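You operate a simulated robot arm through the tools that you are given. There is no shell and no other tool.

You are at the controls of a simulated robot arm. One attempt, no reset.

Task
Test the tube named on the checking card and sort it.
Fine: switch the lamp box on, stand the tube in it, press test; the display names the hole; switch off again.

It is judged by the outcome, as a careful person would: the job done as asked, and still so three seconds after it is handed in. It fails if anything else is knocked over, pushed out of place, dropped, spilled or broken.

Robot
A 6-joint arm with a two-finger gripper, fixed in place. Base frame: the origin is on the floor under the middle of its stand, x ahead of it, y to its left, z up; the work surface is at about z = 0.74. Units: m, degrees, N and s.
With the tool pointing down near the work surface it reaches from about 0.34 to 0.68 m from the base axis. Its first joint turns from -66.0 to 66.0 degrees. Payload 2.45 kg.
The tool frame sits at the grasp point between the pads (the TCP): z along the fingers, y along the line on which they close. The tips reach 0.03 m beyond it. The gripper opens to 0.106 m; its body begins 0.079 m behind the TCP.
Orientation is that of the tool frame in the base frame, as [roll, pitch, yaw] about the fixed x, y, z axes, in that order (R = Rz(yaw) Ry(pitch) Rx(roll)). With the fingers straight down and closing along the base's y, the tool's x points along the base's -x, its y along +y and its z along -z.

Tools
- The arm moves only by the tool jog_arm. Its argument "commands" is one flat list of numbers, 7 for each row, row after row: the shift along the tool's x, y, z in units of 20 mm (1.0 is 20 mm), then the turn, a rotation vector about the tool's x, y, z in units of 4 degrees (1.0 is 4 degrees), then the closure, from 0 (fully open) to 1 (shut). In form: [dx, dy, dz, wx, wy, wz, jaw, dx, dy, dz, wx, wy, wz, jaw, ...]. A call has 1 to 20 rows; each row shifts and turns the commanded pose from where the row before left it, along the tool's axes as they then stand. A call with a number of a shift or a turn outside -1 to 1 is refused whole. Rows are played at 5 a second. More than 0.05 m and 8.6 degrees between two rows, or a gripper value outside its range, and nothing of the call is played. A pose out of reach is approached as far as the arm can. The call stops where the force on the tool passes 90 N (or 10 N more than at its start, if that is more) or the arm is blocked; 0.2 s more then pass. Each finger travels about 0.153 m/s and halts on what it meets, pressing with about 36 N; the grip force reading is that of the motor and also rises with nothing between the fingers. The clock runs only during rows and for 0.2 s after the last one: add rows that do not move to give the fingers time. The reply holds the time, the measured pose of the TCP, the force on the tool along the base axes, the opening and the grip force, in the units named above and with some noise, with the torque about the TCP (base axes, N m) and any sound that the robot's microphone picked up.
- Cameras (640 x 400 px; columns grow to the right, rows downward): "scene" is fixed at [0.0472, 0.4088, 1.3945]; the picture's right is [-0.79, -0.61, 0.00], its down [-0.38, 0.49, -0.79] and it looks along [0.48, -0.62, -0.62] (base axes); focal length 314 px, centre (320, 200). "wrist" rides on the gripper at [0.076, -0.002, -0.106] in the tool frame; the picture's right is [0.02, 1.00, 0.00], its down [-0.78, 0.02, -0.62] and it looks along [-0.62, 0.01, 0.78] (tool axes); focal length 247 px, centre (320, 200). There is no depth. A picture from a camera that has moved, and an enlarged one, comes with that camera's place and axes in the base frame and with its lens. The place of the scene camera against the robot may be out by one fixed shift of up to 0.012 m in any direction.
- get_image(camera): a new picture of that camera. The clock stands still meanwhile.
- zoom(camera, box): a new picture of the part [left, top, right, bottom] of that camera's present view, enlarged. The clock stands still meanwhile.
- job_done(): hands the job in; it is judged then, once.

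Places have to be worked out from the pictures, the camera data and where the tool is seen. Open the gripper and draw the arm clear of the work before you hand the job in, unless the task says otherwise.

The tools are called after ">>>" as a command line: name --argument value ..., lists and objects as JSON in quotes. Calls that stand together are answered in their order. jog_arm: Moves the arm, as the interface text tells. Its arguments: {"type":"object","properties":{"commands":{"type":"array","items":{"type":"number"}}},"required":["commands"]} The other tools are called the same way: get_image (camera) takes a picture; zoom (camera, box) takes an enlarged picture of a part of a camera's view; job_done () hands the job in.

At the start:

```text
time_s: 0.0
position: [0.2942, 0.0786, 1.1107]
orientation: [-180.0, 0.0, -179.8]
wrist_force: [-1.3, -0.4, -0.1]
ft_torque: [-0.02, -0.02, -0.04]
opening: 0.106
gripper_force: 0.1
```

scene: 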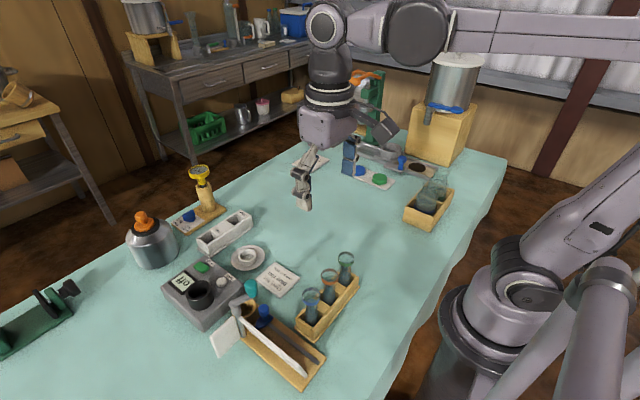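
wrist: 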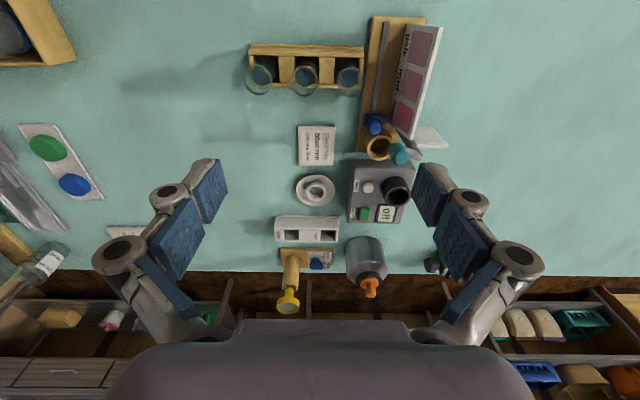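

I start by looking closely at the card, the lamp box and the tubes with enlarged views.

>>> zoom --camera "wrist" --box '[240, 30, 450, 170]'

>>> zoom --camera "wrist" --box '[260, 110, 450, 310]'

>>> zoom --camera "scene" --box '[150, 200, 370, 390]'

```text
2.86 times, centred on (345, 100) of wrist
camera zoom: at [0.2164, 0.0769, 1.2164], right [-0.02, 1.0, 0.0], down [0.78, 0.02, 0.62], along [0.62, 0.01, -0.78], focal length 706 px, centre (249, 486)
```

zoom: 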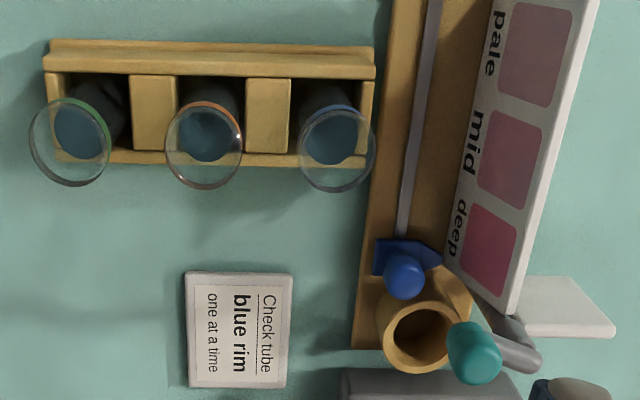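

```text
2.00 times, centred on (355, 210) of wrist
camera zoom: at [0.2164, 0.0769, 1.2164], right [-0.02, 1.0, 0.0], down [0.78, 0.02, 0.62], along [0.62, 0.01, -0.78], focal length 494 px, centre (250, 180)
```

zoom: 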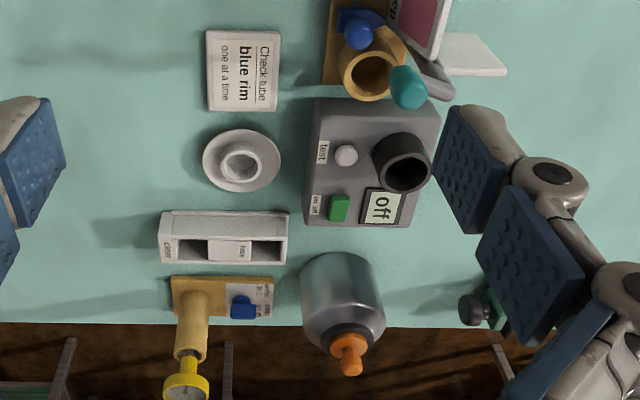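

```text
2.11 times, centred on (260, 295) of scene
camera zoom: at [0.0472, 0.4088, 1.3945], right [-0.79, -0.61, 0.0], down [-0.38, 0.49, -0.79], along [0.48, -0.62, -0.62], focal length 662 px, centre (446, 0)
```

zoom: 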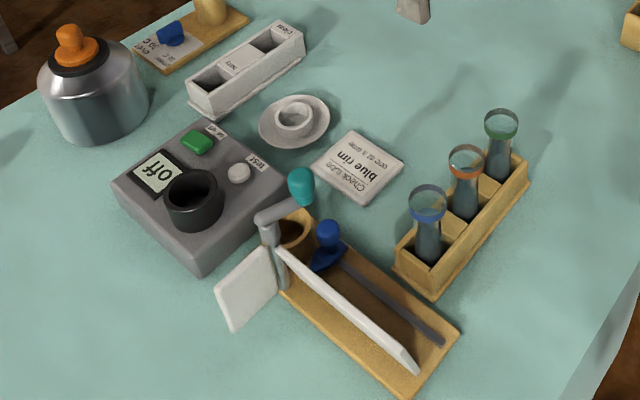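

The card names the tube with the blue rim; the lamp box shows "off" and the white rack has two labelled holes. I move to a viewpoint over the lamp box, staying well above everything, to read the labels and measure positions.

>>> jog_arm --commands '[-0.97, 0.44, 0.69, 0, 0, 0, 0, -0.97, 0.44, 0.69, 0, 0, 0, 0, -0.97, 0.44, 0.69, 0, 0, 0, 0, -0.97, 0.44, 0.69, 0, 0, 0, 0, -0.97, 0.44, 0.69, 0, 0, 0, 0, -0.97, 0.44, 0.69, 0, 0, 0, 0, -0.97, 0.44, 0.69, 0, 0, 0, 0, -0.97, 0.44, 0.69, 0, 0, 0, 0]'

>>> get_image --camera "wrist"

>>> get_image --camera "scene"

```text
time_s: 1.8
position: [0.4491, 0.1496, 0.9995]
orientation: [-180.0, 0.1, -179.9]
wrist_force: [0.0, 1.4, 0.3]
ft_torque: [0.0, 0.03, 0.01]
opening: 0.1059
gripper_force: 0.0
```

```text
taken
camera wrist: at [0.3714, 0.147, 1.1059], right [-0.02, 1.0, 0.0], down [0.78, 0.02, 0.62], along [0.62, 0.01, -0.78], focal length 247 px, centre (320, 200)
```

wrist: 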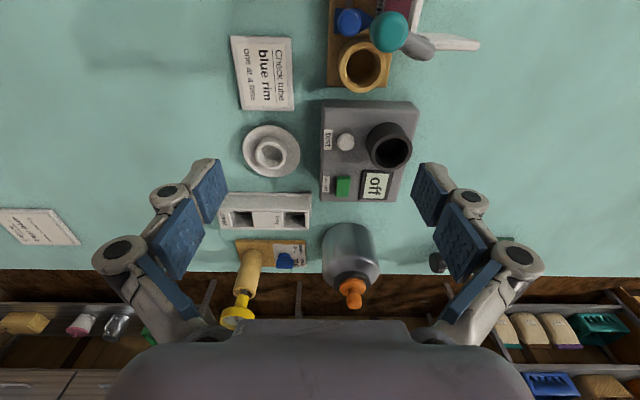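

```text
taken
```

scene: 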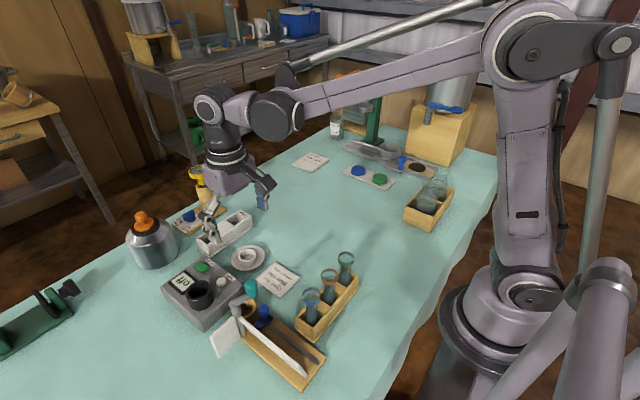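

The view is good; I zoom in on the lamp box, the white rack and the second card on the left.

>>> zoom --camera "wrist" --box '[310, 90, 430, 210]'

>>> zoom --camera "wrist" --box '[210, 170, 330, 280]'

>>> zoom --camera "wrist" --box '[0, 190, 100, 260]'

>>> zoom --camera "scene" --box '[290, 240, 370, 320]'

```text
3.33 times, centred on (370, 150) of wrist
camera zoom: at [0.3714, 0.147, 1.1059], right [-0.02, 1.0, 0.0], down [0.78, 0.02, 0.62], along [0.62, 0.01, -0.78], focal length 823 px, centre (153, 367)
```

zoom: 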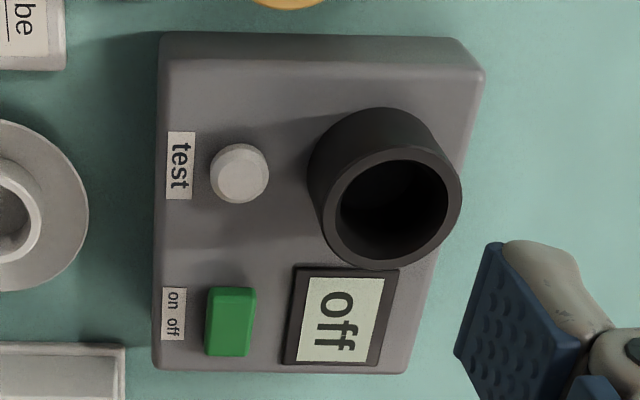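

```text
3.64 times, centred on (270, 225) of wrist
camera zoom: at [0.3714, 0.147, 1.1059], right [-0.02, 1.0, 0.0], down [0.78, 0.02, 0.62], along [0.62, 0.01, -0.78], focal length 898 px, centre (502, 109)
```

zoom: 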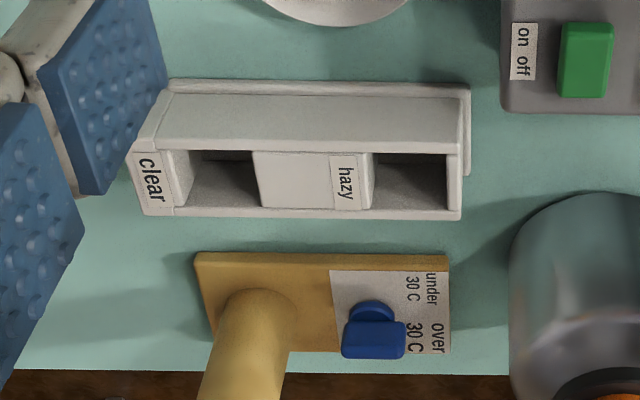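

```text
5.71 times, centred on (50, 225) of wrist
camera zoom: at [0.3714, 0.147, 1.1059], right [-0.02, 1.0, 0.0], down [0.78, 0.02, 0.62], along [0.62, 0.01, -0.78], focal length 1411 px, centre (1863, 57)
```

zoom: 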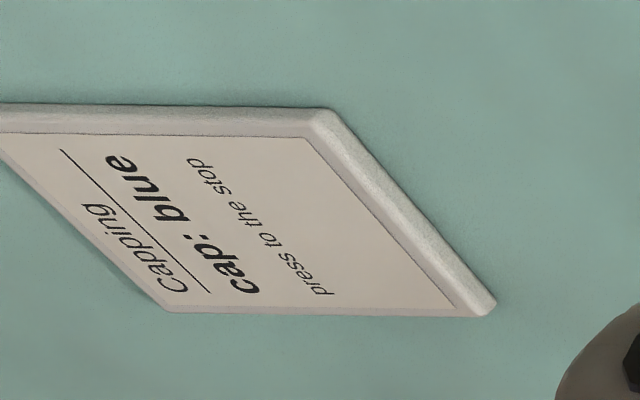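

```text
5.00 times, centred on (330, 280) of scene
camera zoom: at [0.0472, 0.4088, 1.3945], right [-0.79, -0.61, 0.0], down [-0.38, 0.49, -0.79], along [0.48, -0.62, -0.62], focal length 1572 px, centre (270, -200)
```

zoom: 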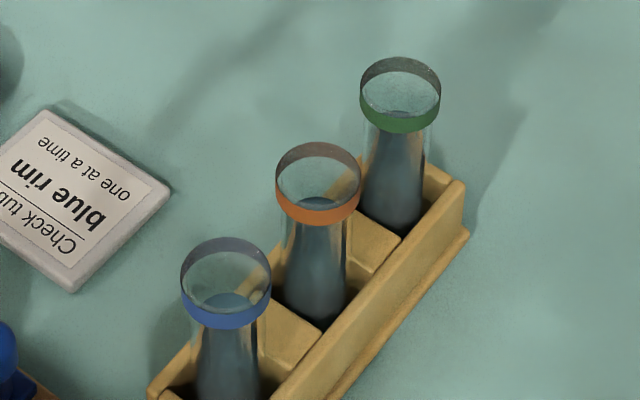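

Labels are readable: "clear" hole is the low‑y one, "hazy" the high‑y one; the switch reads "on" at the end nearer to the robot, "off" at the far end. I look at the gripper's shape from the scene camera to judge finger clearances.

>>> zoom --camera "scene" --box '[180, 80, 300, 260]'

>>> zoom --camera "scene" --box '[155, 250, 245, 330]'

>>> zoom --camera "wrist" --box '[310, 160, 370, 210]'

```text
2.22 times, centred on (240, 170) of scene
camera zoom: at [0.0472, 0.4088, 1.3945], right [-0.79, -0.61, 0.0], down [-0.38, 0.49, -0.79], along [0.48, -0.62, -0.62], focal length 698 px, centre (498, 267)
```

zoom: 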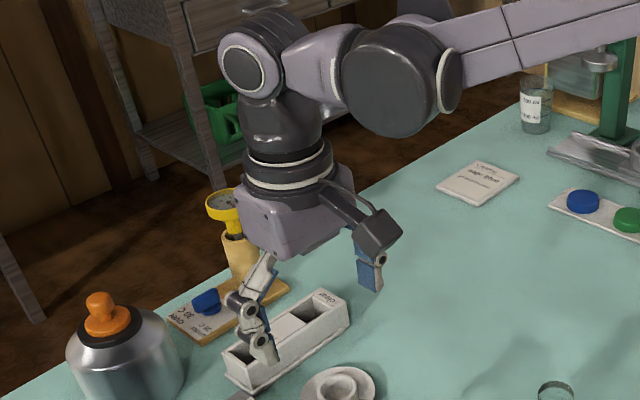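

```text
5.00 times, centred on (200, 290) of scene
camera zoom: at [0.0472, 0.4088, 1.3945], right [-0.79, -0.61, 0.0], down [-0.38, 0.49, -0.79], along [0.48, -0.62, -0.62], focal length 1572 px, centre (920, -250)
```

zoom: 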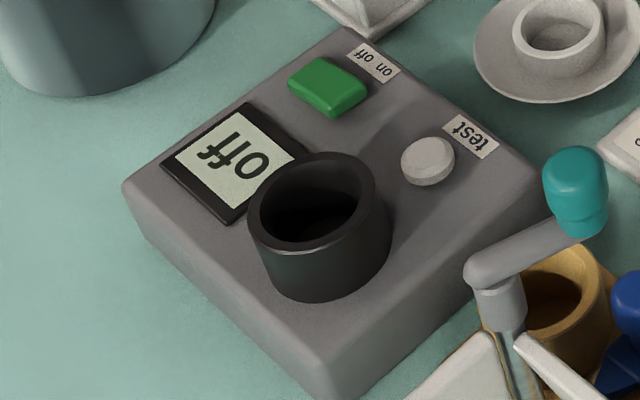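

```text
8.00 times, centred on (340, 185) of wrist
camera zoom: at [0.3714, 0.147, 1.1059], right [-0.02, 1.0, 0.0], down [0.78, 0.02, 0.62], along [0.62, 0.01, -0.78], focal length 1976 px, centre (160, 320)
```

zoom: 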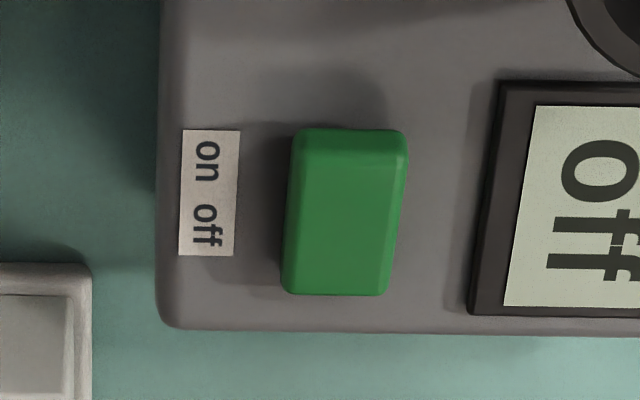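

The rocker is at about (0.598, 0.188, z≈0.783), about 40 mm long, with its "on" end nearest the robot at x≈0.585. I move above that end with the gripper closing and take a look before pressing.

>>> jog_arm --commands '[-0.87, 0.24, 0.625, 0, 0, 0, 1, -0.87, 0.24, 0.625, 0, 0, 0, 1, -0.87, 0.24, 0.625, 0, 0, 0, 1, -0.87, 0.24, 0.625, 0, 0, 0, 1, -0.87, 0.24, 0.625, 0, 0, 0, 1, -0.87, 0.24, 0.625, 0, 0, 0, 1, -0.87, 0.24, 0.625, 0, 0, 0, 1, -0.8, 0.24, 0.625, 0, 0, 0, 1]'

>>> get_image --camera "wrist"

>>> zoom --camera "scene" --box '[120, 160, 280, 340]'

```text
time_s: 3.6
position: [0.5857, 0.1886, 0.8979]
orientation: [-179.9, 0.0, -179.9]
wrist_force: [0.0, -0.1, 0.1]
ft_torque: [0.01, 0.01, -0.02]
opening: 0.0001
gripper_force: 28.9
```

```text
taken
camera wrist: at [0.5086, 0.1859, 1.0045], right [-0.02, 1.0, 0.0], down [0.78, 0.02, 0.62], along [0.62, 0.01, -0.78], focal length 247 px, centre (320, 200)
```

wrist: 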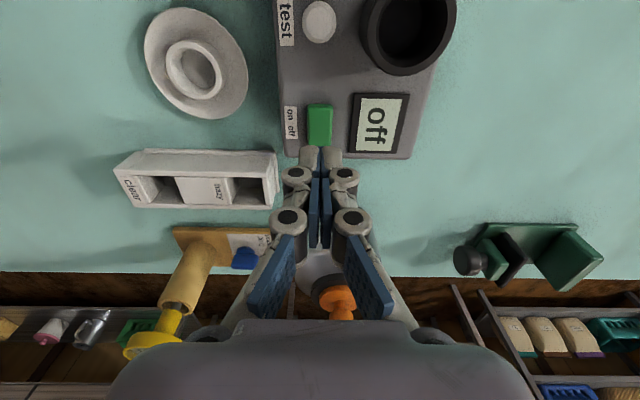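

```text
2.22 times, centred on (200, 250) of scene
camera zoom: at [0.0472, 0.4088, 1.3945], right [-0.79, -0.61, 0.0], down [-0.38, 0.49, -0.79], along [0.48, -0.62, -0.62], focal length 698 px, centre (587, 89)
```

zoom: 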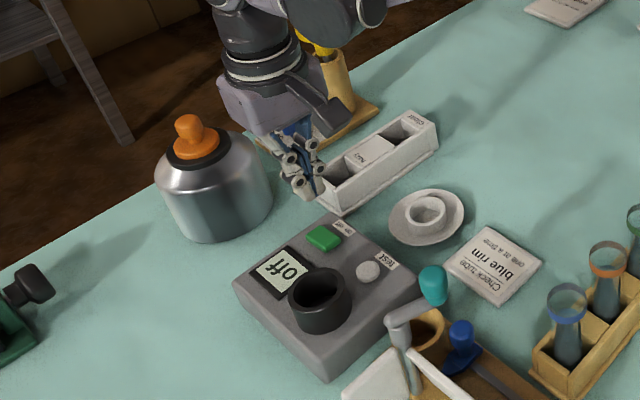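

The closed fingertips are narrow (about 29 mm across) and hover above the rocker. I zoom in to check the alignment of tip and rocker.

>>> zoom --camera "wrist" --box '[260, 80, 400, 260]'

>>> zoom --camera "scene" --box '[160, 190, 240, 300]'

```text
2.22 times, centred on (330, 170) of wrist
camera zoom: at [0.5086, 0.1859, 1.0045], right [-0.02, 1.0, 0.0], down [0.78, 0.02, 0.62], along [0.62, 0.01, -0.78], focal length 549 px, centre (298, 267)
```

zoom: 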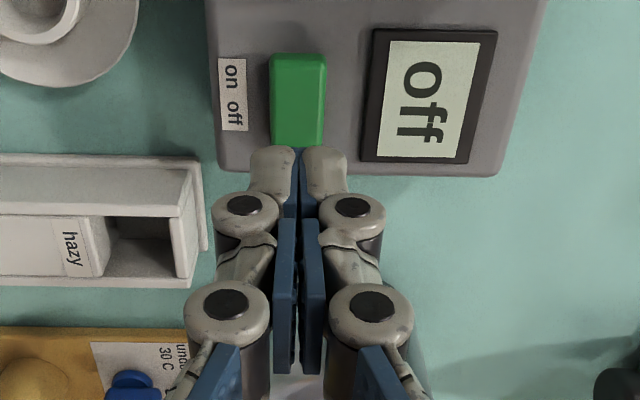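

```text
3.64 times, centred on (200, 245) of scene
camera zoom: at [0.0472, 0.4088, 1.3945], right [-0.79, -0.61, 0.0], down [-0.38, 0.49, -0.79], along [0.48, -0.62, -0.62], focal length 1143 px, centre (756, 36)
```

zoom: 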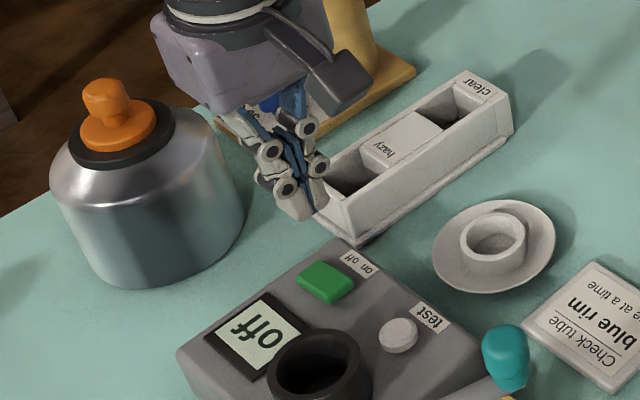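

The tip footprint spans about x 0.575–0.596, so I shift 6 mm towards the robot to sit squarely on the "on" end, then descend to just above the rocker.

>>> jog_arm --commands '[0.3, -0.05, 0.75, 0, 0, 0, 1, 0, 0, 0.8, 0, 0, 0, 1, 0, 0, 0.8, 0, 0, 0, 1, 0, 0, 0.8, 0, 0, 0, 1, 0, 0, 0.4, 0, 0, 0, 1]'

>>> zoom --camera "wrist" --box '[260, 80, 400, 260]'

>>> zoom --camera "scene" --box '[160, 190, 240, 300]'

```text
time_s: 4.8
position: [0.5804, 0.1869, 0.829]
orientation: [-179.9, 0.0, -179.9]
wrist_force: [-0.1, -0.4, -0.3]
ft_torque: [-0.02, 0.01, 0.02]
opening: 0.0
gripper_force: 29.2
```

```text
2.22 times, centred on (330, 170) of wrist
camera zoom: at [0.504, 0.1852, 0.9349], right [-0.02, 1.0, 0.0], down [0.78, 0.02, 0.62], along [0.62, 0.01, -0.78], focal length 549 px, centre (298, 267)
```

zoom: 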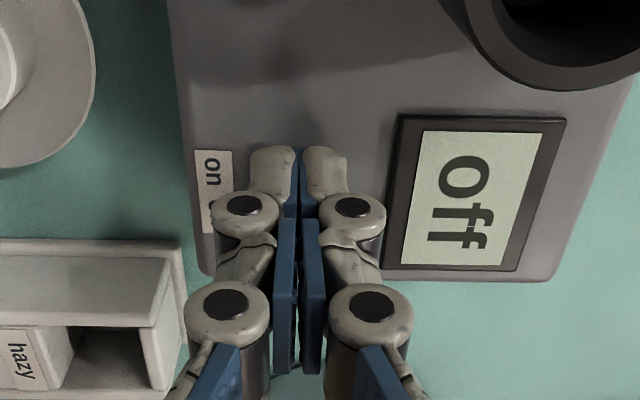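

```text
3.64 times, centred on (200, 245) of scene
camera zoom: at [0.0472, 0.4088, 1.3945], right [-0.79, -0.61, 0.0], down [-0.38, 0.49, -0.79], along [0.48, -0.62, -0.62], focal length 1143 px, centre (756, 36)
```

zoom: 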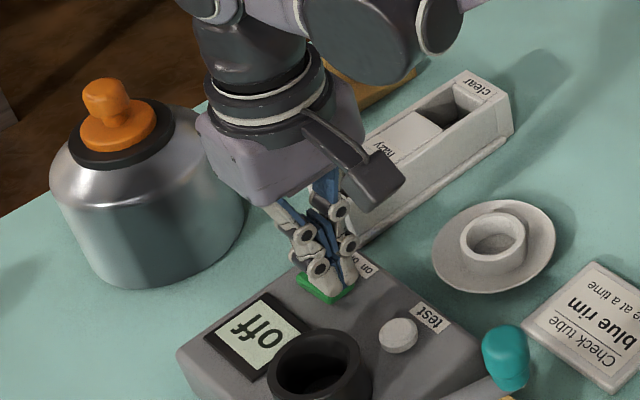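

Tips are over the "on" end about 1 cm above it. I press down slowly in 2 mm steps.

>>> jog_arm --commands '[0, 0, 0.15, 0, 0, 0, 1, 0, 0, 0.15, 0, 0, 0, 1, 0, 0, 0.1, 0, 0, 0, 1, 0, 0, 0.1, 0, 0, 0, 1]'

>>> zoom --camera "wrist" --box '[260, 80, 400, 260]'

```text
time_s: 5.8
position: [0.5804, 0.1869, 0.8231]
orientation: [180.0, 0.2, -179.9]
wrist_force: [-8.4, 0.9, 67.0]
ft_torque: [-0.01, -0.52, 0.01]
opening: 0.0056
gripper_force: 28.3
```

```text
2.22 times, centred on (330, 170) of wrist
camera zoom: at [0.503, 0.1851, 0.929], right [-0.02, 1.0, 0.0], down [0.78, 0.02, 0.62], along [0.62, 0.02, -0.78], focal length 549 px, centre (298, 267)
```

zoom: 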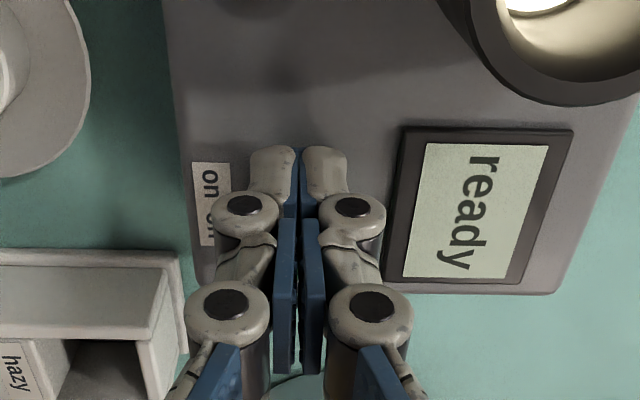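

The display now reads "ready" and the lamp is lit in the well. I back off straight up.

>>> jog_arm --commands '[0, 0, -0.5, 0, 0, 0, 1, 0, 0, -1, 0, 0, 0, 1, 0, 0, -1, 0, 0, 0, 1, 0, 0, -1, 0, 0, 0, 1, 0, 0, -1, 0, 0, 0, 0.5, 0, 0, -1, 0, 0, 0, 0]'

>>> zoom --camera "wrist" --box '[220, 0, 480, 200]'

>>> zoom --camera "scene" --box '[155, 200, 365, 340]'

```text
time_s: 7.2
position: [0.5807, 0.1891, 0.9312]
orientation: [179.9, 0.0, -179.9]
wrist_force: [0.7, -0.4, -0.7]
ft_torque: [-0.05, 0.04, -0.02]
opening: 0.1058
gripper_force: 0.2
```

```text
2.00 times, centred on (350, 100) of wrist
camera zoom: at [0.5037, 0.1857, 1.0358], right [-0.02, 1.0, 0.0], down [0.78, 0.02, 0.62], along [0.62, 0.01, -0.78], focal length 494 px, centre (260, 400)
```

zoom: 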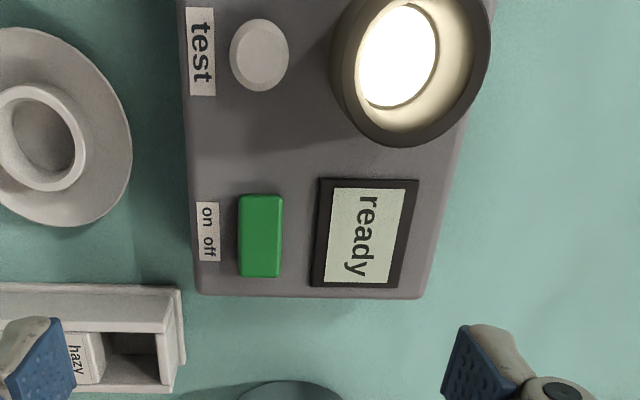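

```text
2.86 times, centred on (260, 270) of scene
camera zoom: at [0.0472, 0.4088, 1.3945], right [-0.79, -0.61, 0.0], down [-0.38, 0.49, -0.79], along [0.48, -0.62, -0.62], focal length 898 px, centre (491, 0)
```

zoom: 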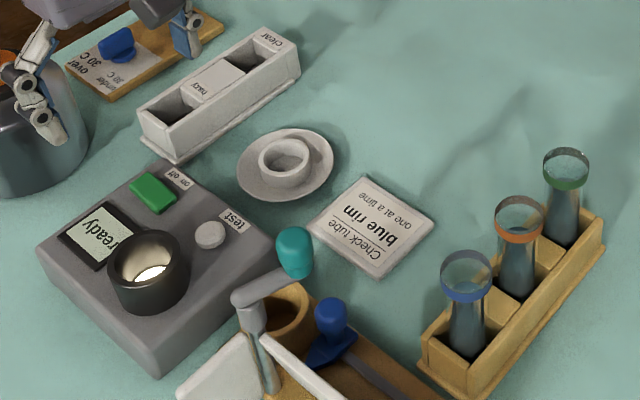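

Lamp box is on. Now I go up and back towards the tubes to view them from above with the wrist camera.

>>> jog_arm --commands '[0.3, 0, -1, 0, 0, 0, 0, 0.9, -0.3, -0.8, 0, 0, 0, 0, 0.95, -0.3, -0.5, 0, 0, 0, 0, 0.95, -0.3, -0.4, 0, 0, 0, 0, 0.95, -0.3, -0.3, 0, 0, 0, 0, 0.95, -0.3, -0.3, 0, 0, 0, 0, 0.95, -0.3, -0.3, 0, 0, 0, 0, 0.95, -0.3, -0.3, 0, 0, 0, 0, 0.95, -0.3, -0.3, 0, 0, 0, 0, 0.95, -0.3, 0, 0, 0, 0, 0, 0.95, -0.3, 0, 0, 0, 0, 0, 0.95, -0.3, 0, 0, 0, 0, 0, 0.95, -0.3, 0, 0, 0, 0, 0]'

>>> get_image --camera "wrist"

>>> get_image --camera "scene"

```text
time_s: 10.0
position: [0.3485, 0.1145, 1.0126]
orientation: [-179.9, -0.1, -180.0]
wrist_force: [-0.6, -0.1, -0.2]
ft_torque: [-0.03, 0.0, 0.0]
opening: 0.1058
gripper_force: 0.0
```

```text
taken
camera wrist: at [0.2709, 0.1116, 1.1184], right [-0.02, 1.0, 0.0], down [0.78, 0.02, 0.62], along [0.62, 0.01, -0.78], focal length 247 px, centre (320, 200)
```

wrist: 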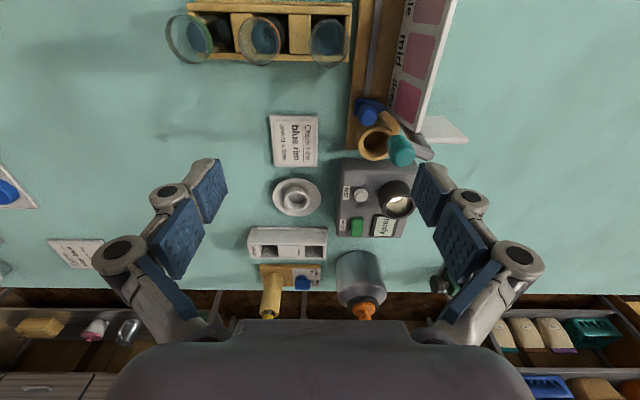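

```text
taken
```

scene: 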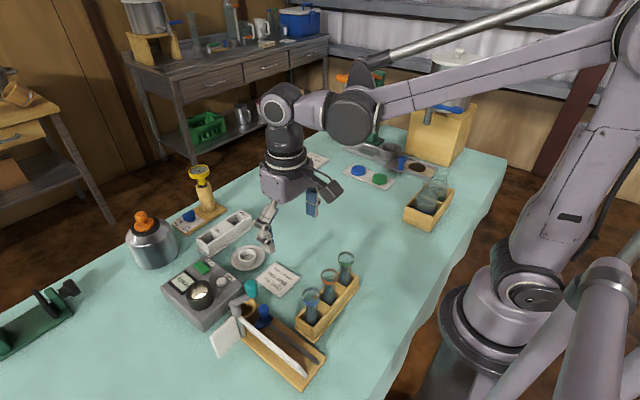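

I measure the blue tube's rim at about (0.300, 0.120, 0.845), radius ≈19 mm, with its neighbour 65 mm away along y, and it lies close to the inner reach limit. I yaw the gripper 45° (so the fingers straddle the tube diagonally, away from the neighbour) and tilt it 16° outward at a safe height, then look again.

>>> jog_arm --commands '[0, 0, 0, 0, 0, -1, 0, 0, 0, 0, 0, 0, -1, 0, 0, 0, 0, 0, 0, -1, 0, 0, 0, 0, 0, 0, -1, 0, 0, 0, 0, 0, 0, -1, 0, 0, 0, 0, 0, 0, -1, 0, 0, 0, 0, 0, 0, -1, 0, 0, 0, 0, 0, 0, -1, 0, 0, 0, 0, 0, 0, -1, 0, 0, 0, 0, 0, 0, -1, 0, 0, 0, 0, 0, 0, -1, 0, 0, 0, 0, 0, 0, -0.25, 0, 0, 0, 0, 0, 1, 0, 0, 0, 0, 0, 0, 1, 0, 0, 0, 0, 0, 0, 1, 0, 0, 0, 0, 0, 0, 1, 0, 0]'

>>> get_image --camera "wrist"

>>> get_image --camera "scene"

```text
time_s: 13.4
position: [0.3476, 0.115, 1.0118]
orientation: [180.0, -16.0, -134.9]
wrist_force: [-0.6, -0.5, 0.0]
ft_torque: [-0.03, -0.02, 0.0]
opening: 0.1059
gripper_force: 0.1
```

```text
taken
camera wrist: at [0.3168, 0.0821, 1.1359], right [-0.72, 0.69, 0.01], down [0.64, 0.67, 0.38], along [0.26, 0.28, -0.92], focal length 247 px, centre (320, 200)
```

wrist: 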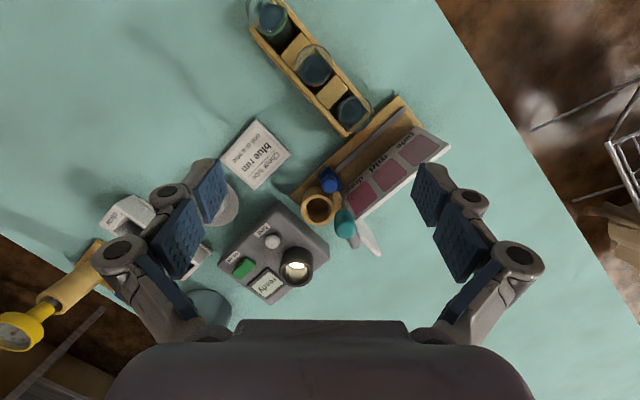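

```text
taken
```

scene: 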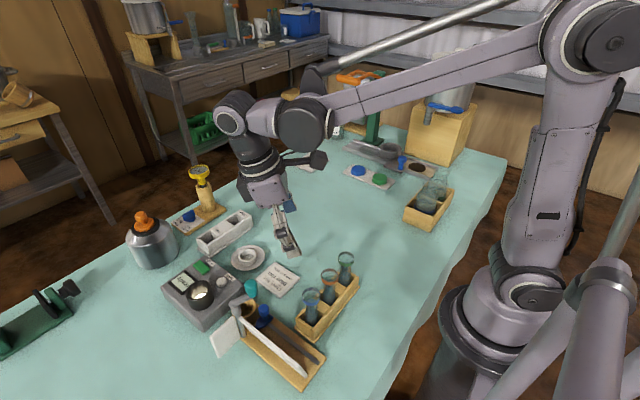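

The orientation is reached. I zoom on the blue tube from here to refine its position.

>>> zoom --camera "wrist" --box '[240, 0, 460, 140]'

>>> zoom --camera "scene" --box '[270, 240, 370, 350]'

```text
2.86 times, centred on (350, 70) of wrist
camera zoom: at [0.3168, 0.0821, 1.1359], right [-0.72, 0.69, 0.01], down [0.64, 0.67, 0.38], along [0.26, 0.28, -0.92], focal length 706 px, centre (234, 571)
```

zoom: 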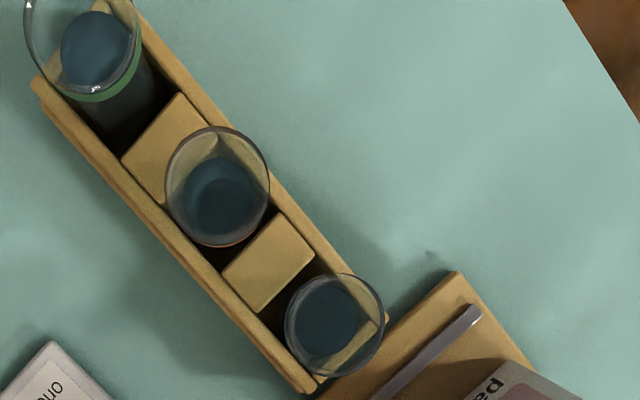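

```text
3.64 times, centred on (320, 295) of scene
camera zoom: at [0.0472, 0.4088, 1.3945], right [-0.79, -0.61, 0.0], down [-0.38, 0.49, -0.79], along [0.48, -0.62, -0.62], focal length 1143 px, centre (320, -146)
```

zoom: 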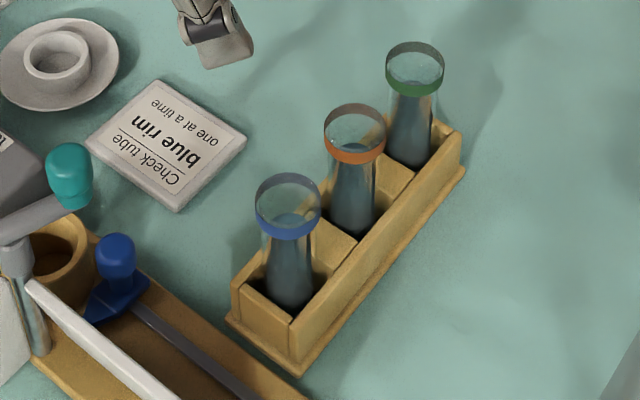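

The blue rim comes out at (0.2995, 0.1205, 0.845) consistently from three views. I move over it at z≈0.94 with the gripper opened to about 70 mm, and check alignment.

>>> jog_arm --commands '[0.092, 0.379, 0.773, 0, 0, 0, 0.34, 0.092, 0.379, 0.773, 0, 0, 0, 0.34, 0.092, 0.379, 0.773, 0, 0, 0, 0.34, 0.092, 0.379, 0.773, 0, 0, 0, 0.34, 0.092, 0.379, 0.773, 0, 0, 0, 0.34, 0, 0, 0, 0, 0, 0, 0.34]'

>>> get_image --camera "wrist"

>>> zoom --camera "scene" --box '[240, 180, 400, 350]'

```text
time_s: 14.8
position: [0.3013, 0.1216, 0.9402]
orientation: [-179.9, -16.0, -134.8]
wrist_force: [0.4, -0.1, -0.4]
ft_torque: [-0.01, -0.02, -0.01]
opening: 0.0698
gripper_force: 0.0
```

```text
taken
camera wrist: at [0.2699, 0.0888, 1.0631], right [-0.72, 0.69, 0.01], down [0.64, 0.67, 0.38], along [0.26, 0.28, -0.92], focal length 247 px, centre (320, 200)
```

wrist: 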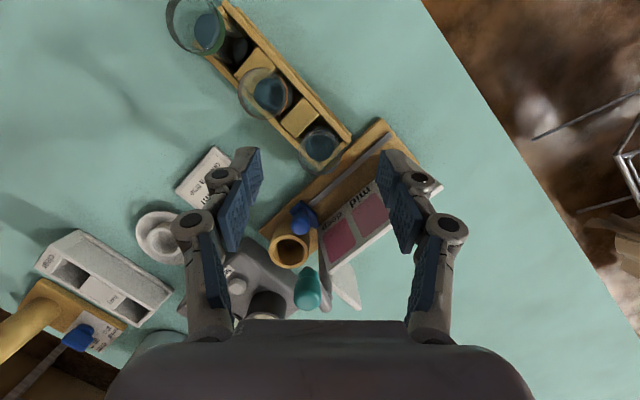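

```text
2.35 times, centred on (320, 265) of scene
camera zoom: at [0.0472, 0.4088, 1.3945], right [-0.79, -0.61, 0.0], down [-0.38, 0.49, -0.79], along [0.48, -0.62, -0.62], focal length 740 px, centre (320, 47)
```

zoom: 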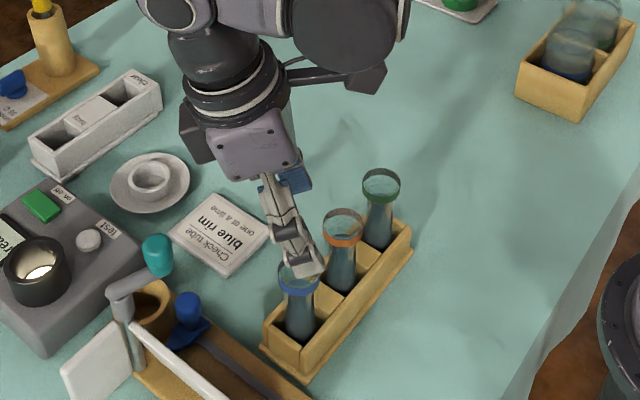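

I zoom to measure the rim centre accurately from this closer view.

>>> zoom --camera "wrist" --box '[220, 60, 420, 220]'

```text
2.50 times, centred on (320, 140) of wrist
camera zoom: at [0.2699, 0.0888, 1.0631], right [-0.72, 0.69, 0.01], down [0.64, 0.67, 0.38], along [0.26, 0.28, -0.92], focal length 617 px, centre (320, 350)
```

zoom: 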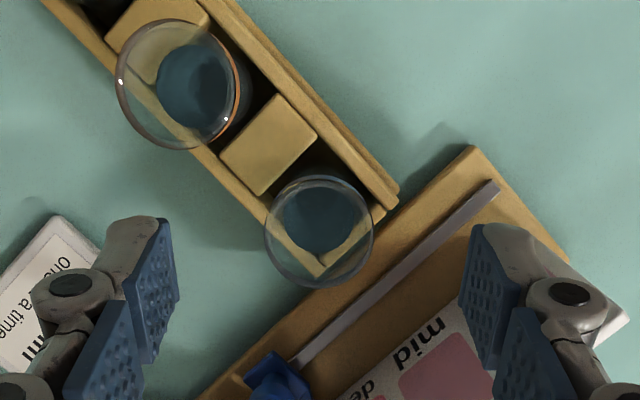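

The rim centre (0.300, 0.122) matches the TCP within 1–2 mm. I descend vertically to z≈0.87, with the fingertips just reaching rim level, and check.

>>> jog_arm --commands '[-0.234, 0.007, 0.843, 0, 0, 0, 0.34, -0.234, 0.007, 0.843, 0, 0, 0, 0.34, -0.234, 0.007, 0.843, 0, 0, 0, 0.34, -0.234, 0.007, 0.843, 0, 0, 0, 0.34]'

>>> get_image --camera "wrist"

>>> zoom --camera "scene" --box '[260, 210, 380, 340]'

```text
time_s: 15.8
position: [0.2994, 0.1199, 0.8703]
orientation: [-179.9, -16.0, -134.9]
wrist_force: [0.7, -0.3, -0.1]
ft_torque: [0.01, 0.0, 0.03]
opening: 0.0702
gripper_force: 0.1
```

```text
taken
camera wrist: at [0.2686, 0.088, 0.9933], right [-0.72, 0.69, 0.01], down [0.64, 0.67, 0.38], along [0.26, 0.28, -0.92], focal length 247 px, centre (320, 200)
```

wrist: 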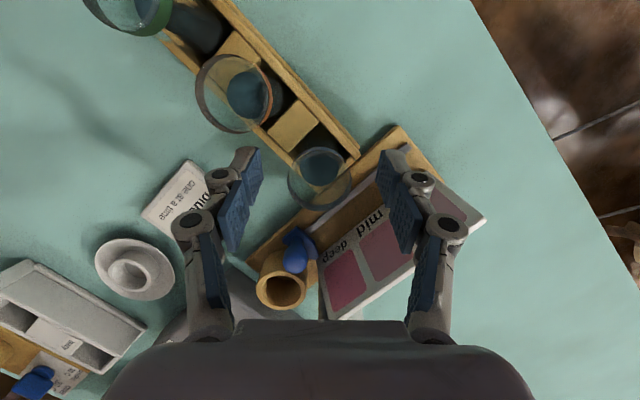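

```text
3.08 times, centred on (320, 275) of scene
camera zoom: at [0.0472, 0.4088, 1.3945], right [-0.79, -0.61, 0.0], down [-0.38, 0.49, -0.79], along [0.48, -0.62, -0.62], focal length 967 px, centre (320, -31)
```

zoom: 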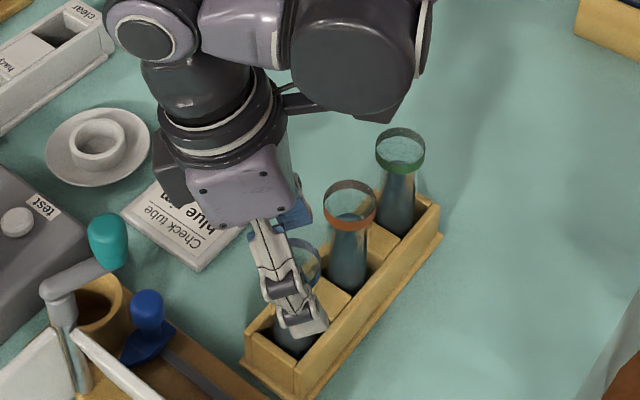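

Alignment still holds and the arm reaches here without trouble. I descend the last 35 mm so the pads bracket the rim, then close gradually.

>>> jog_arm --commands '[-0.2, 0.03, 0.72, 0, 0, 0, 0.34, -0.2, 0.03, 0.72, 0, 0, 0, 0.34, -0.07, 0, 0.23, 0, 0, 0, 0.34, 0, 0, 0, 0, 0, 0, 0.45]'

>>> get_image --camera "wrist"

>>> zoom --camera "scene" --box '[260, 210, 380, 340]'

```text
time_s: 16.8
position: [0.2972, 0.1214, 0.8367]
orientation: [179.9, -16.0, -134.9]
wrist_force: [-0.9, 0.2, -0.4]
ft_torque: [0.03, 0.02, 0.03]
opening: 0.0583
gripper_force: 0.1
```

```text
taken
camera wrist: at [0.2675, 0.0878, 0.9586], right [-0.72, 0.69, 0.01], down [0.64, 0.67, 0.38], along [0.26, 0.28, -0.92], focal length 247 px, centre (320, 200)
```

wrist: 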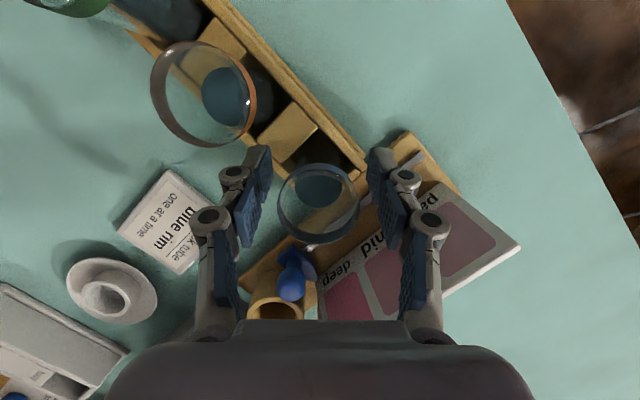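

```text
3.08 times, centred on (320, 275) of scene
camera zoom: at [0.0472, 0.4088, 1.3945], right [-0.79, -0.61, 0.0], down [-0.38, 0.49, -0.79], along [0.48, -0.62, -0.62], focal length 967 px, centre (320, -31)
```

zoom: 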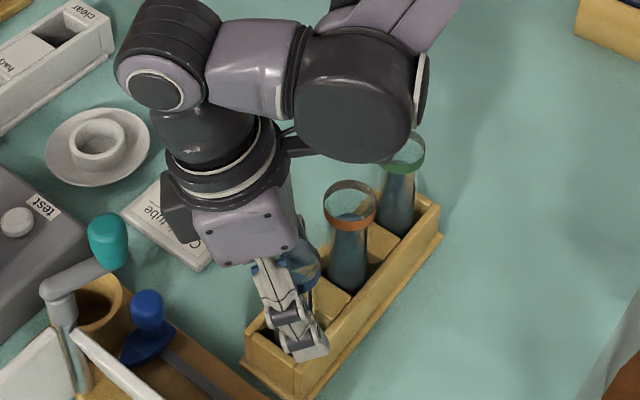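

The rim sits at about z 0.835–0.85 between the pads, centred. I raise the TCP 8 mm so the rim band lies on the tip pads, then close.

>>> jog_arm --commands '[0.08, -0.02, -0.39, 0, 0, 0, 0.45, 0, 0, 0, 0, 0, 0, 0.55, 0, 0, 0, 0, 0, 0, 0.62, 0, 0, 0, 0, 0, 0, 0.7, 0, 0, 0, 0, 0, 0, 0.8, 0, 0, 0, 0, 0, 0, 1, 0, 0, 0, 0, 0, 0, 1]'

>>> get_image --camera "wrist"

>>> zoom --camera "scene" --box '[260, 210, 380, 340]'

```text
time_s: 18.4
position: [0.2981, 0.1213, 0.845]
orientation: [-179.9, -16.0, -134.8]
wrist_force: [0.9, -0.5, 6.4]
ft_torque: [-0.06, -0.12, -0.02]
opening: 0.0326
gripper_force: 35.8
```

```text
taken
camera wrist: at [0.2674, 0.0878, 0.967], right [-0.72, 0.69, 0.01], down [0.64, 0.67, 0.38], along [0.26, 0.28, -0.92], focal length 247 px, centre (320, 200)
```

wrist: 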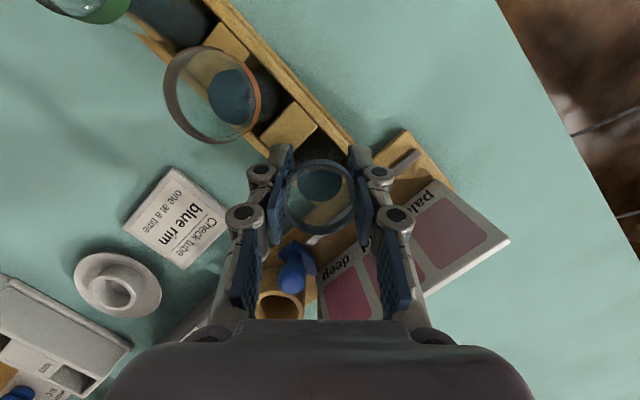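

```text
3.08 times, centred on (320, 275) of scene
camera zoom: at [0.0472, 0.4088, 1.3945], right [-0.79, -0.61, 0.0], down [-0.38, 0.49, -0.79], along [0.48, -0.62, -0.62], focal length 967 px, centre (320, -31)
```

zoom: 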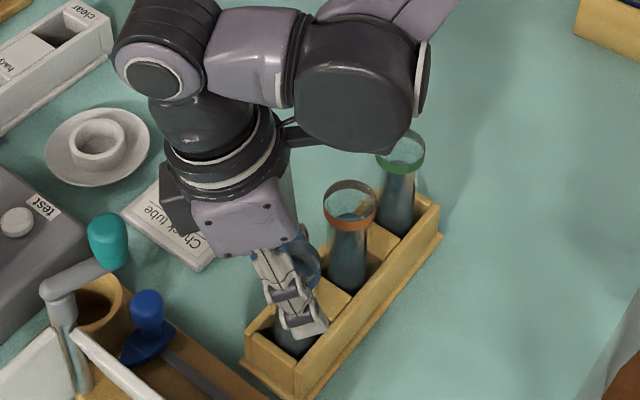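

The tube is held (opening 32.6 mm, grip 36 N). I lift it 30 mm straight up slowly and check it is coming along upright.

>>> jog_arm --commands '[0.07, 0, -0.24, 0, 0, 0, 1, 0.138, 0, -0.481, 0, 0, 0, 1, 0.138, 0, -0.481, 0, 0, 0, 1, 0.07, 0, -0.24, 0, 0, 0, 1]'

>>> get_image --camera "wrist"

>>> zoom --camera "scene" --box '[260, 210, 380, 340]'

```text
time_s: 19.4
position: [0.2979, 0.1215, 0.8741]
orientation: [179.9, -16.0, -134.9]
wrist_force: [-0.8, -0.4, -1.2]
ft_torque: [0.03, -0.01, -0.02]
opening: 0.0327
gripper_force: 35.9
```

```text
taken
camera wrist: at [0.2678, 0.0885, 0.9975], right [-0.72, 0.69, 0.01], down [0.64, 0.67, 0.38], along [0.26, 0.28, -0.92], focal length 247 px, centre (320, 200)
```

wrist: 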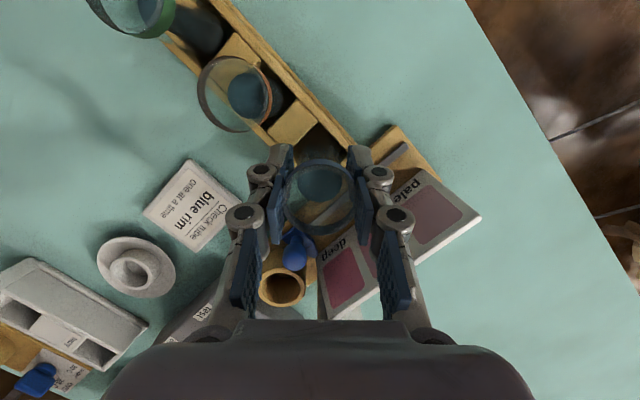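

```text
3.08 times, centred on (320, 275) of scene
camera zoom: at [0.0472, 0.4088, 1.3945], right [-0.79, -0.61, 0.0], down [-0.38, 0.49, -0.79], along [0.48, -0.62, -0.62], focal length 967 px, centre (320, -31)
```

zoom: 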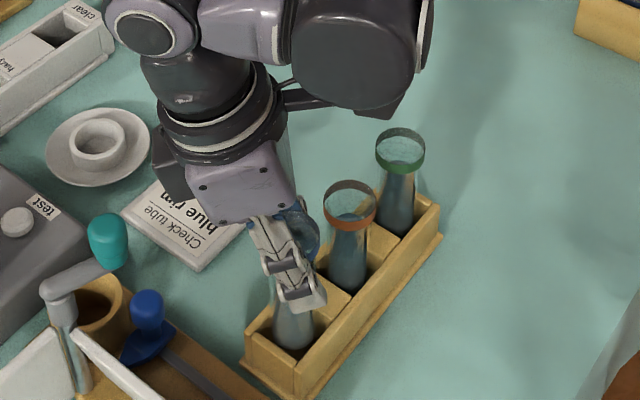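

The tube came up with the gripper and hangs upright. I lift to z≈1.02 so its bottom clears the teal knob and tray before moving across.

>>> jog_arm --commands '[0.15, 0, -0.5, 0, 0, 0, 1, 0.25, 0, -0.87, 0, 0, 0, 1, 0.26, 0, -0.9, 0, 0, 0, 1, 0.26, 0, -0.9, 0, 0, 0, 1, 0.26, 0, -0.9, 0, 0, 0, 1, 0.26, 0, -0.9, 0, 0, 0, 1, 0.26, 0, -0.9, 0, 0, 0, 1, 0.26, 0, -0.9, 0, 0, 0, 1, 0.07, 0, -0.25, 0, 0, 0, 1]'

>>> get_image --camera "wrist"

>>> get_image --camera "scene"

>>> zoom --camera "scene" --box '[240, 130, 360, 260]'

```text
time_s: 21.4
position: [0.2977, 0.1207, 1.0193]
orientation: [-180.0, -16.1, -134.9]
wrist_force: [-0.4, -0.2, -1.1]
ft_torque: [0.02, -0.04, 0.01]
opening: 0.0325
gripper_force: 36.4
```

```text
taken
camera wrist: at [0.2672, 0.0884, 1.1433], right [-0.72, 0.69, 0.01], down [0.64, 0.67, 0.38], along [0.26, 0.28, -0.92], focal length 247 px, centre (320, 200)
```

wrist: 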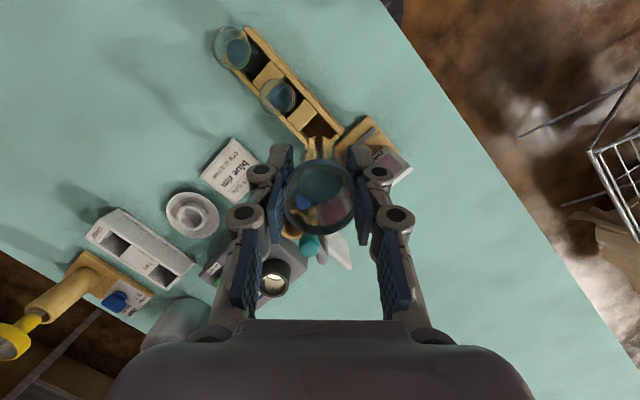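

```text
taken
```

scene: 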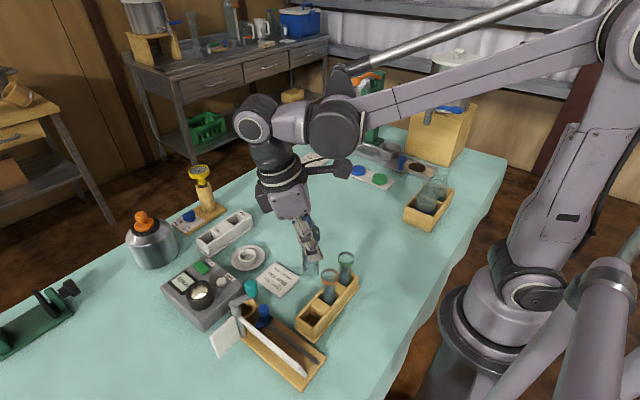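

```text
3.08 times, centred on (300, 195) of scene
camera zoom: at [0.0472, 0.4088, 1.3945], right [-0.79, -0.61, 0.0], down [-0.38, 0.49, -0.79], along [0.48, -0.62, -0.62], focal length 967 px, centre (382, 215)
```

zoom: 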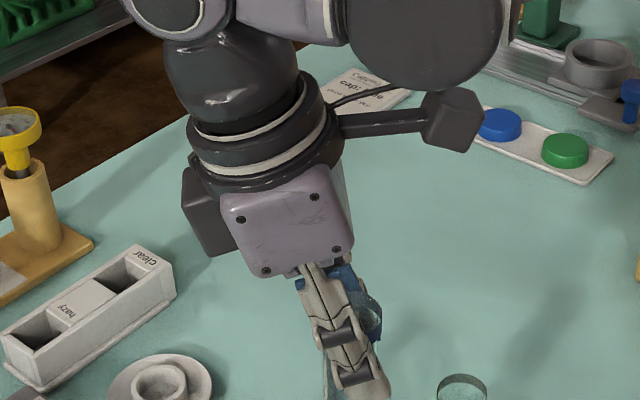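

Tube is out of the rack. I zoom on the held tube to check its verticality and where its bottom is.

>>> zoom --camera "scene" --box '[270, 200, 370, 300]'

>>> zoom --camera "wrist" --box '[220, 120, 420, 300]'

```text
4.00 times, centred on (320, 250) of scene
camera zoom: at [0.0472, 0.4088, 1.3945], right [-0.79, -0.61, 0.0], down [-0.38, 0.49, -0.79], along [0.48, -0.62, -0.62], focal length 1257 px, centre (320, 0)
```

zoom: 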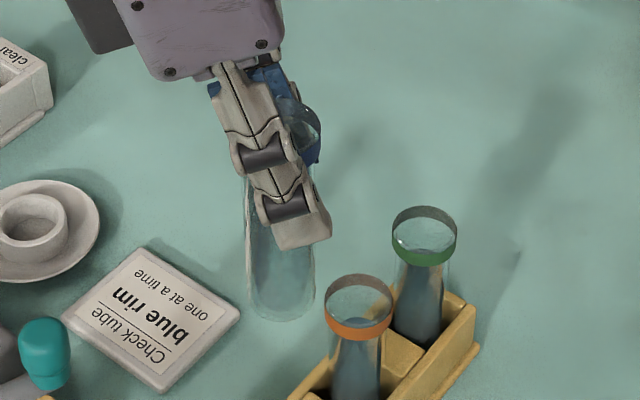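

```text
2.22 times, centred on (320, 210) of wrist
camera zoom: at [0.2672, 0.0884, 1.1433], right [-0.72, 0.69, 0.01], down [0.64, 0.67, 0.38], along [0.26, 0.28, -0.92], focal length 549 px, centre (320, 178)
```

zoom: 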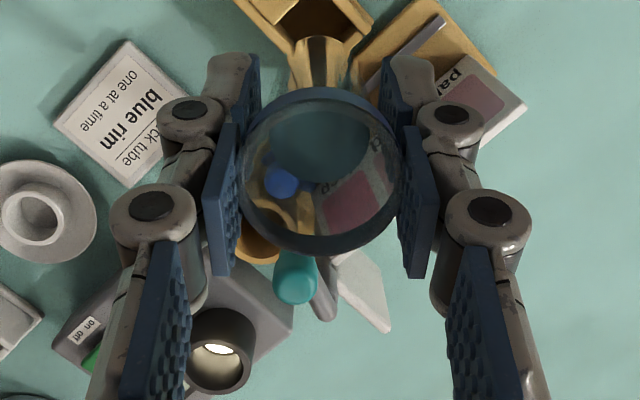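

The tube hangs vertical, gripped under its rim, bottom at z≈0.91. The well's axis computes to (0.5195, 0.241), top at z≈0.817. I raise 20 mm more and carry it over smoothly.

>>> jog_arm --commands '[0.138, 0, -0.48, 0, 0, 0, 1, 0.138, 0, -0.48, 0, 0, 0, 1, -0.347, -0.109, -0.1, 0, 0, 0, 1, -0.608, -0.19, -0.174, 0, 0, 0, 1, -0.868, -0.272, -0.249, 0, 0, 0, 1, -0.868, -0.272, -0.249, 0, 0, 0, 1, -0.868, -0.272, -0.249, 0, 0, 0, 1, -0.868, -0.272, -0.249, 0, 0, 0, 1, -0.868, -0.272, -0.249, 0, 0, 0, 1, -0.868, -0.272, -0.249, 0, 0, 0, 1, -0.868, -0.272, -0.249, 0, 0, 0, 1, -0.868, -0.272, -0.249, 0, 0, 0, 1, -0.868, -0.272, -0.249, 0, 0, 0, 1, -0.868, -0.272, -0.249, 0, 0, 0, 1, -0.868, -0.272, -0.249, 0, 0, 0, 1, -0.608, -0.19, -0.174, 0, 0, 0, 1, -0.347, -0.109, -0.1, 0, 0, 0, 1, 0, 0, 0, 0, 0, 0, 1]'

>>> get_image --camera "wrist"

>>> get_image --camera "scene"

>>> zoom --camera "scene" --box '[140, 180, 280, 330]'

```text
time_s: 25.2
position: [0.517, 0.2403, 1.0394]
orientation: [180.0, -16.0, -135.0]
wrist_force: [0.5, -0.7, -1.1]
ft_torque: [-0.01, -0.02, 0.01]
opening: 0.0324
gripper_force: 36.1
```

```text
taken
camera wrist: at [0.4871, 0.2072, 1.1633], right [-0.72, 0.69, 0.01], down [0.64, 0.67, 0.38], along [0.26, 0.28, -0.92], focal length 247 px, centre (320, 200)
```

wrist: 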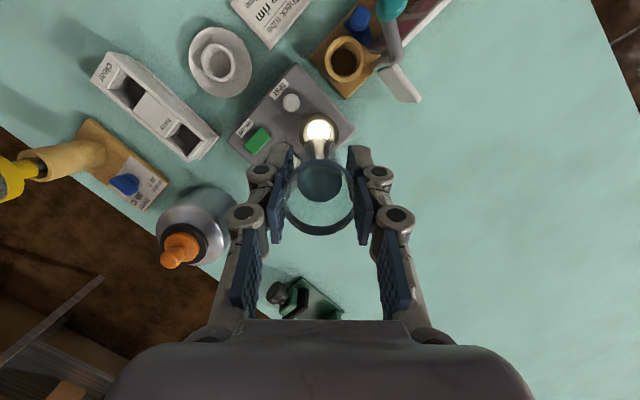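

```text
taken
```

scene: 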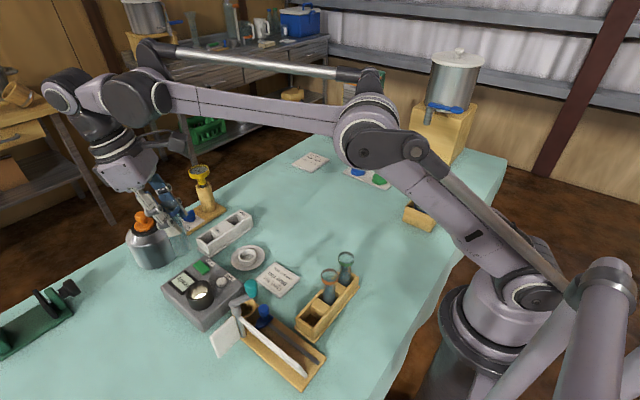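

```text
2.67 times, centred on (210, 255) of scene
camera zoom: at [0.0473, 0.4088, 1.3945], right [-0.79, -0.61, 0.0], down [-0.38, 0.49, -0.79], along [0.48, -0.62, -0.62], focal length 838 px, centre (613, 53)
```

zoom: 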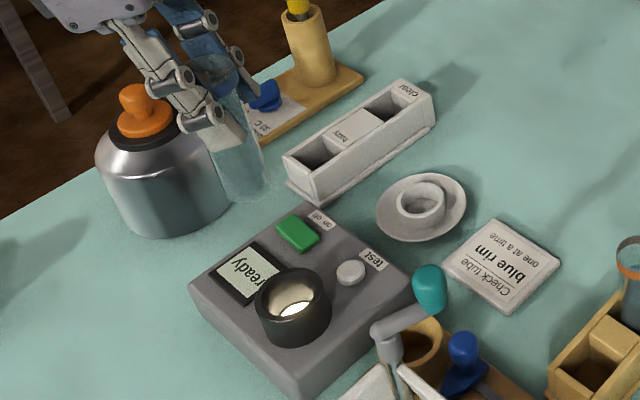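

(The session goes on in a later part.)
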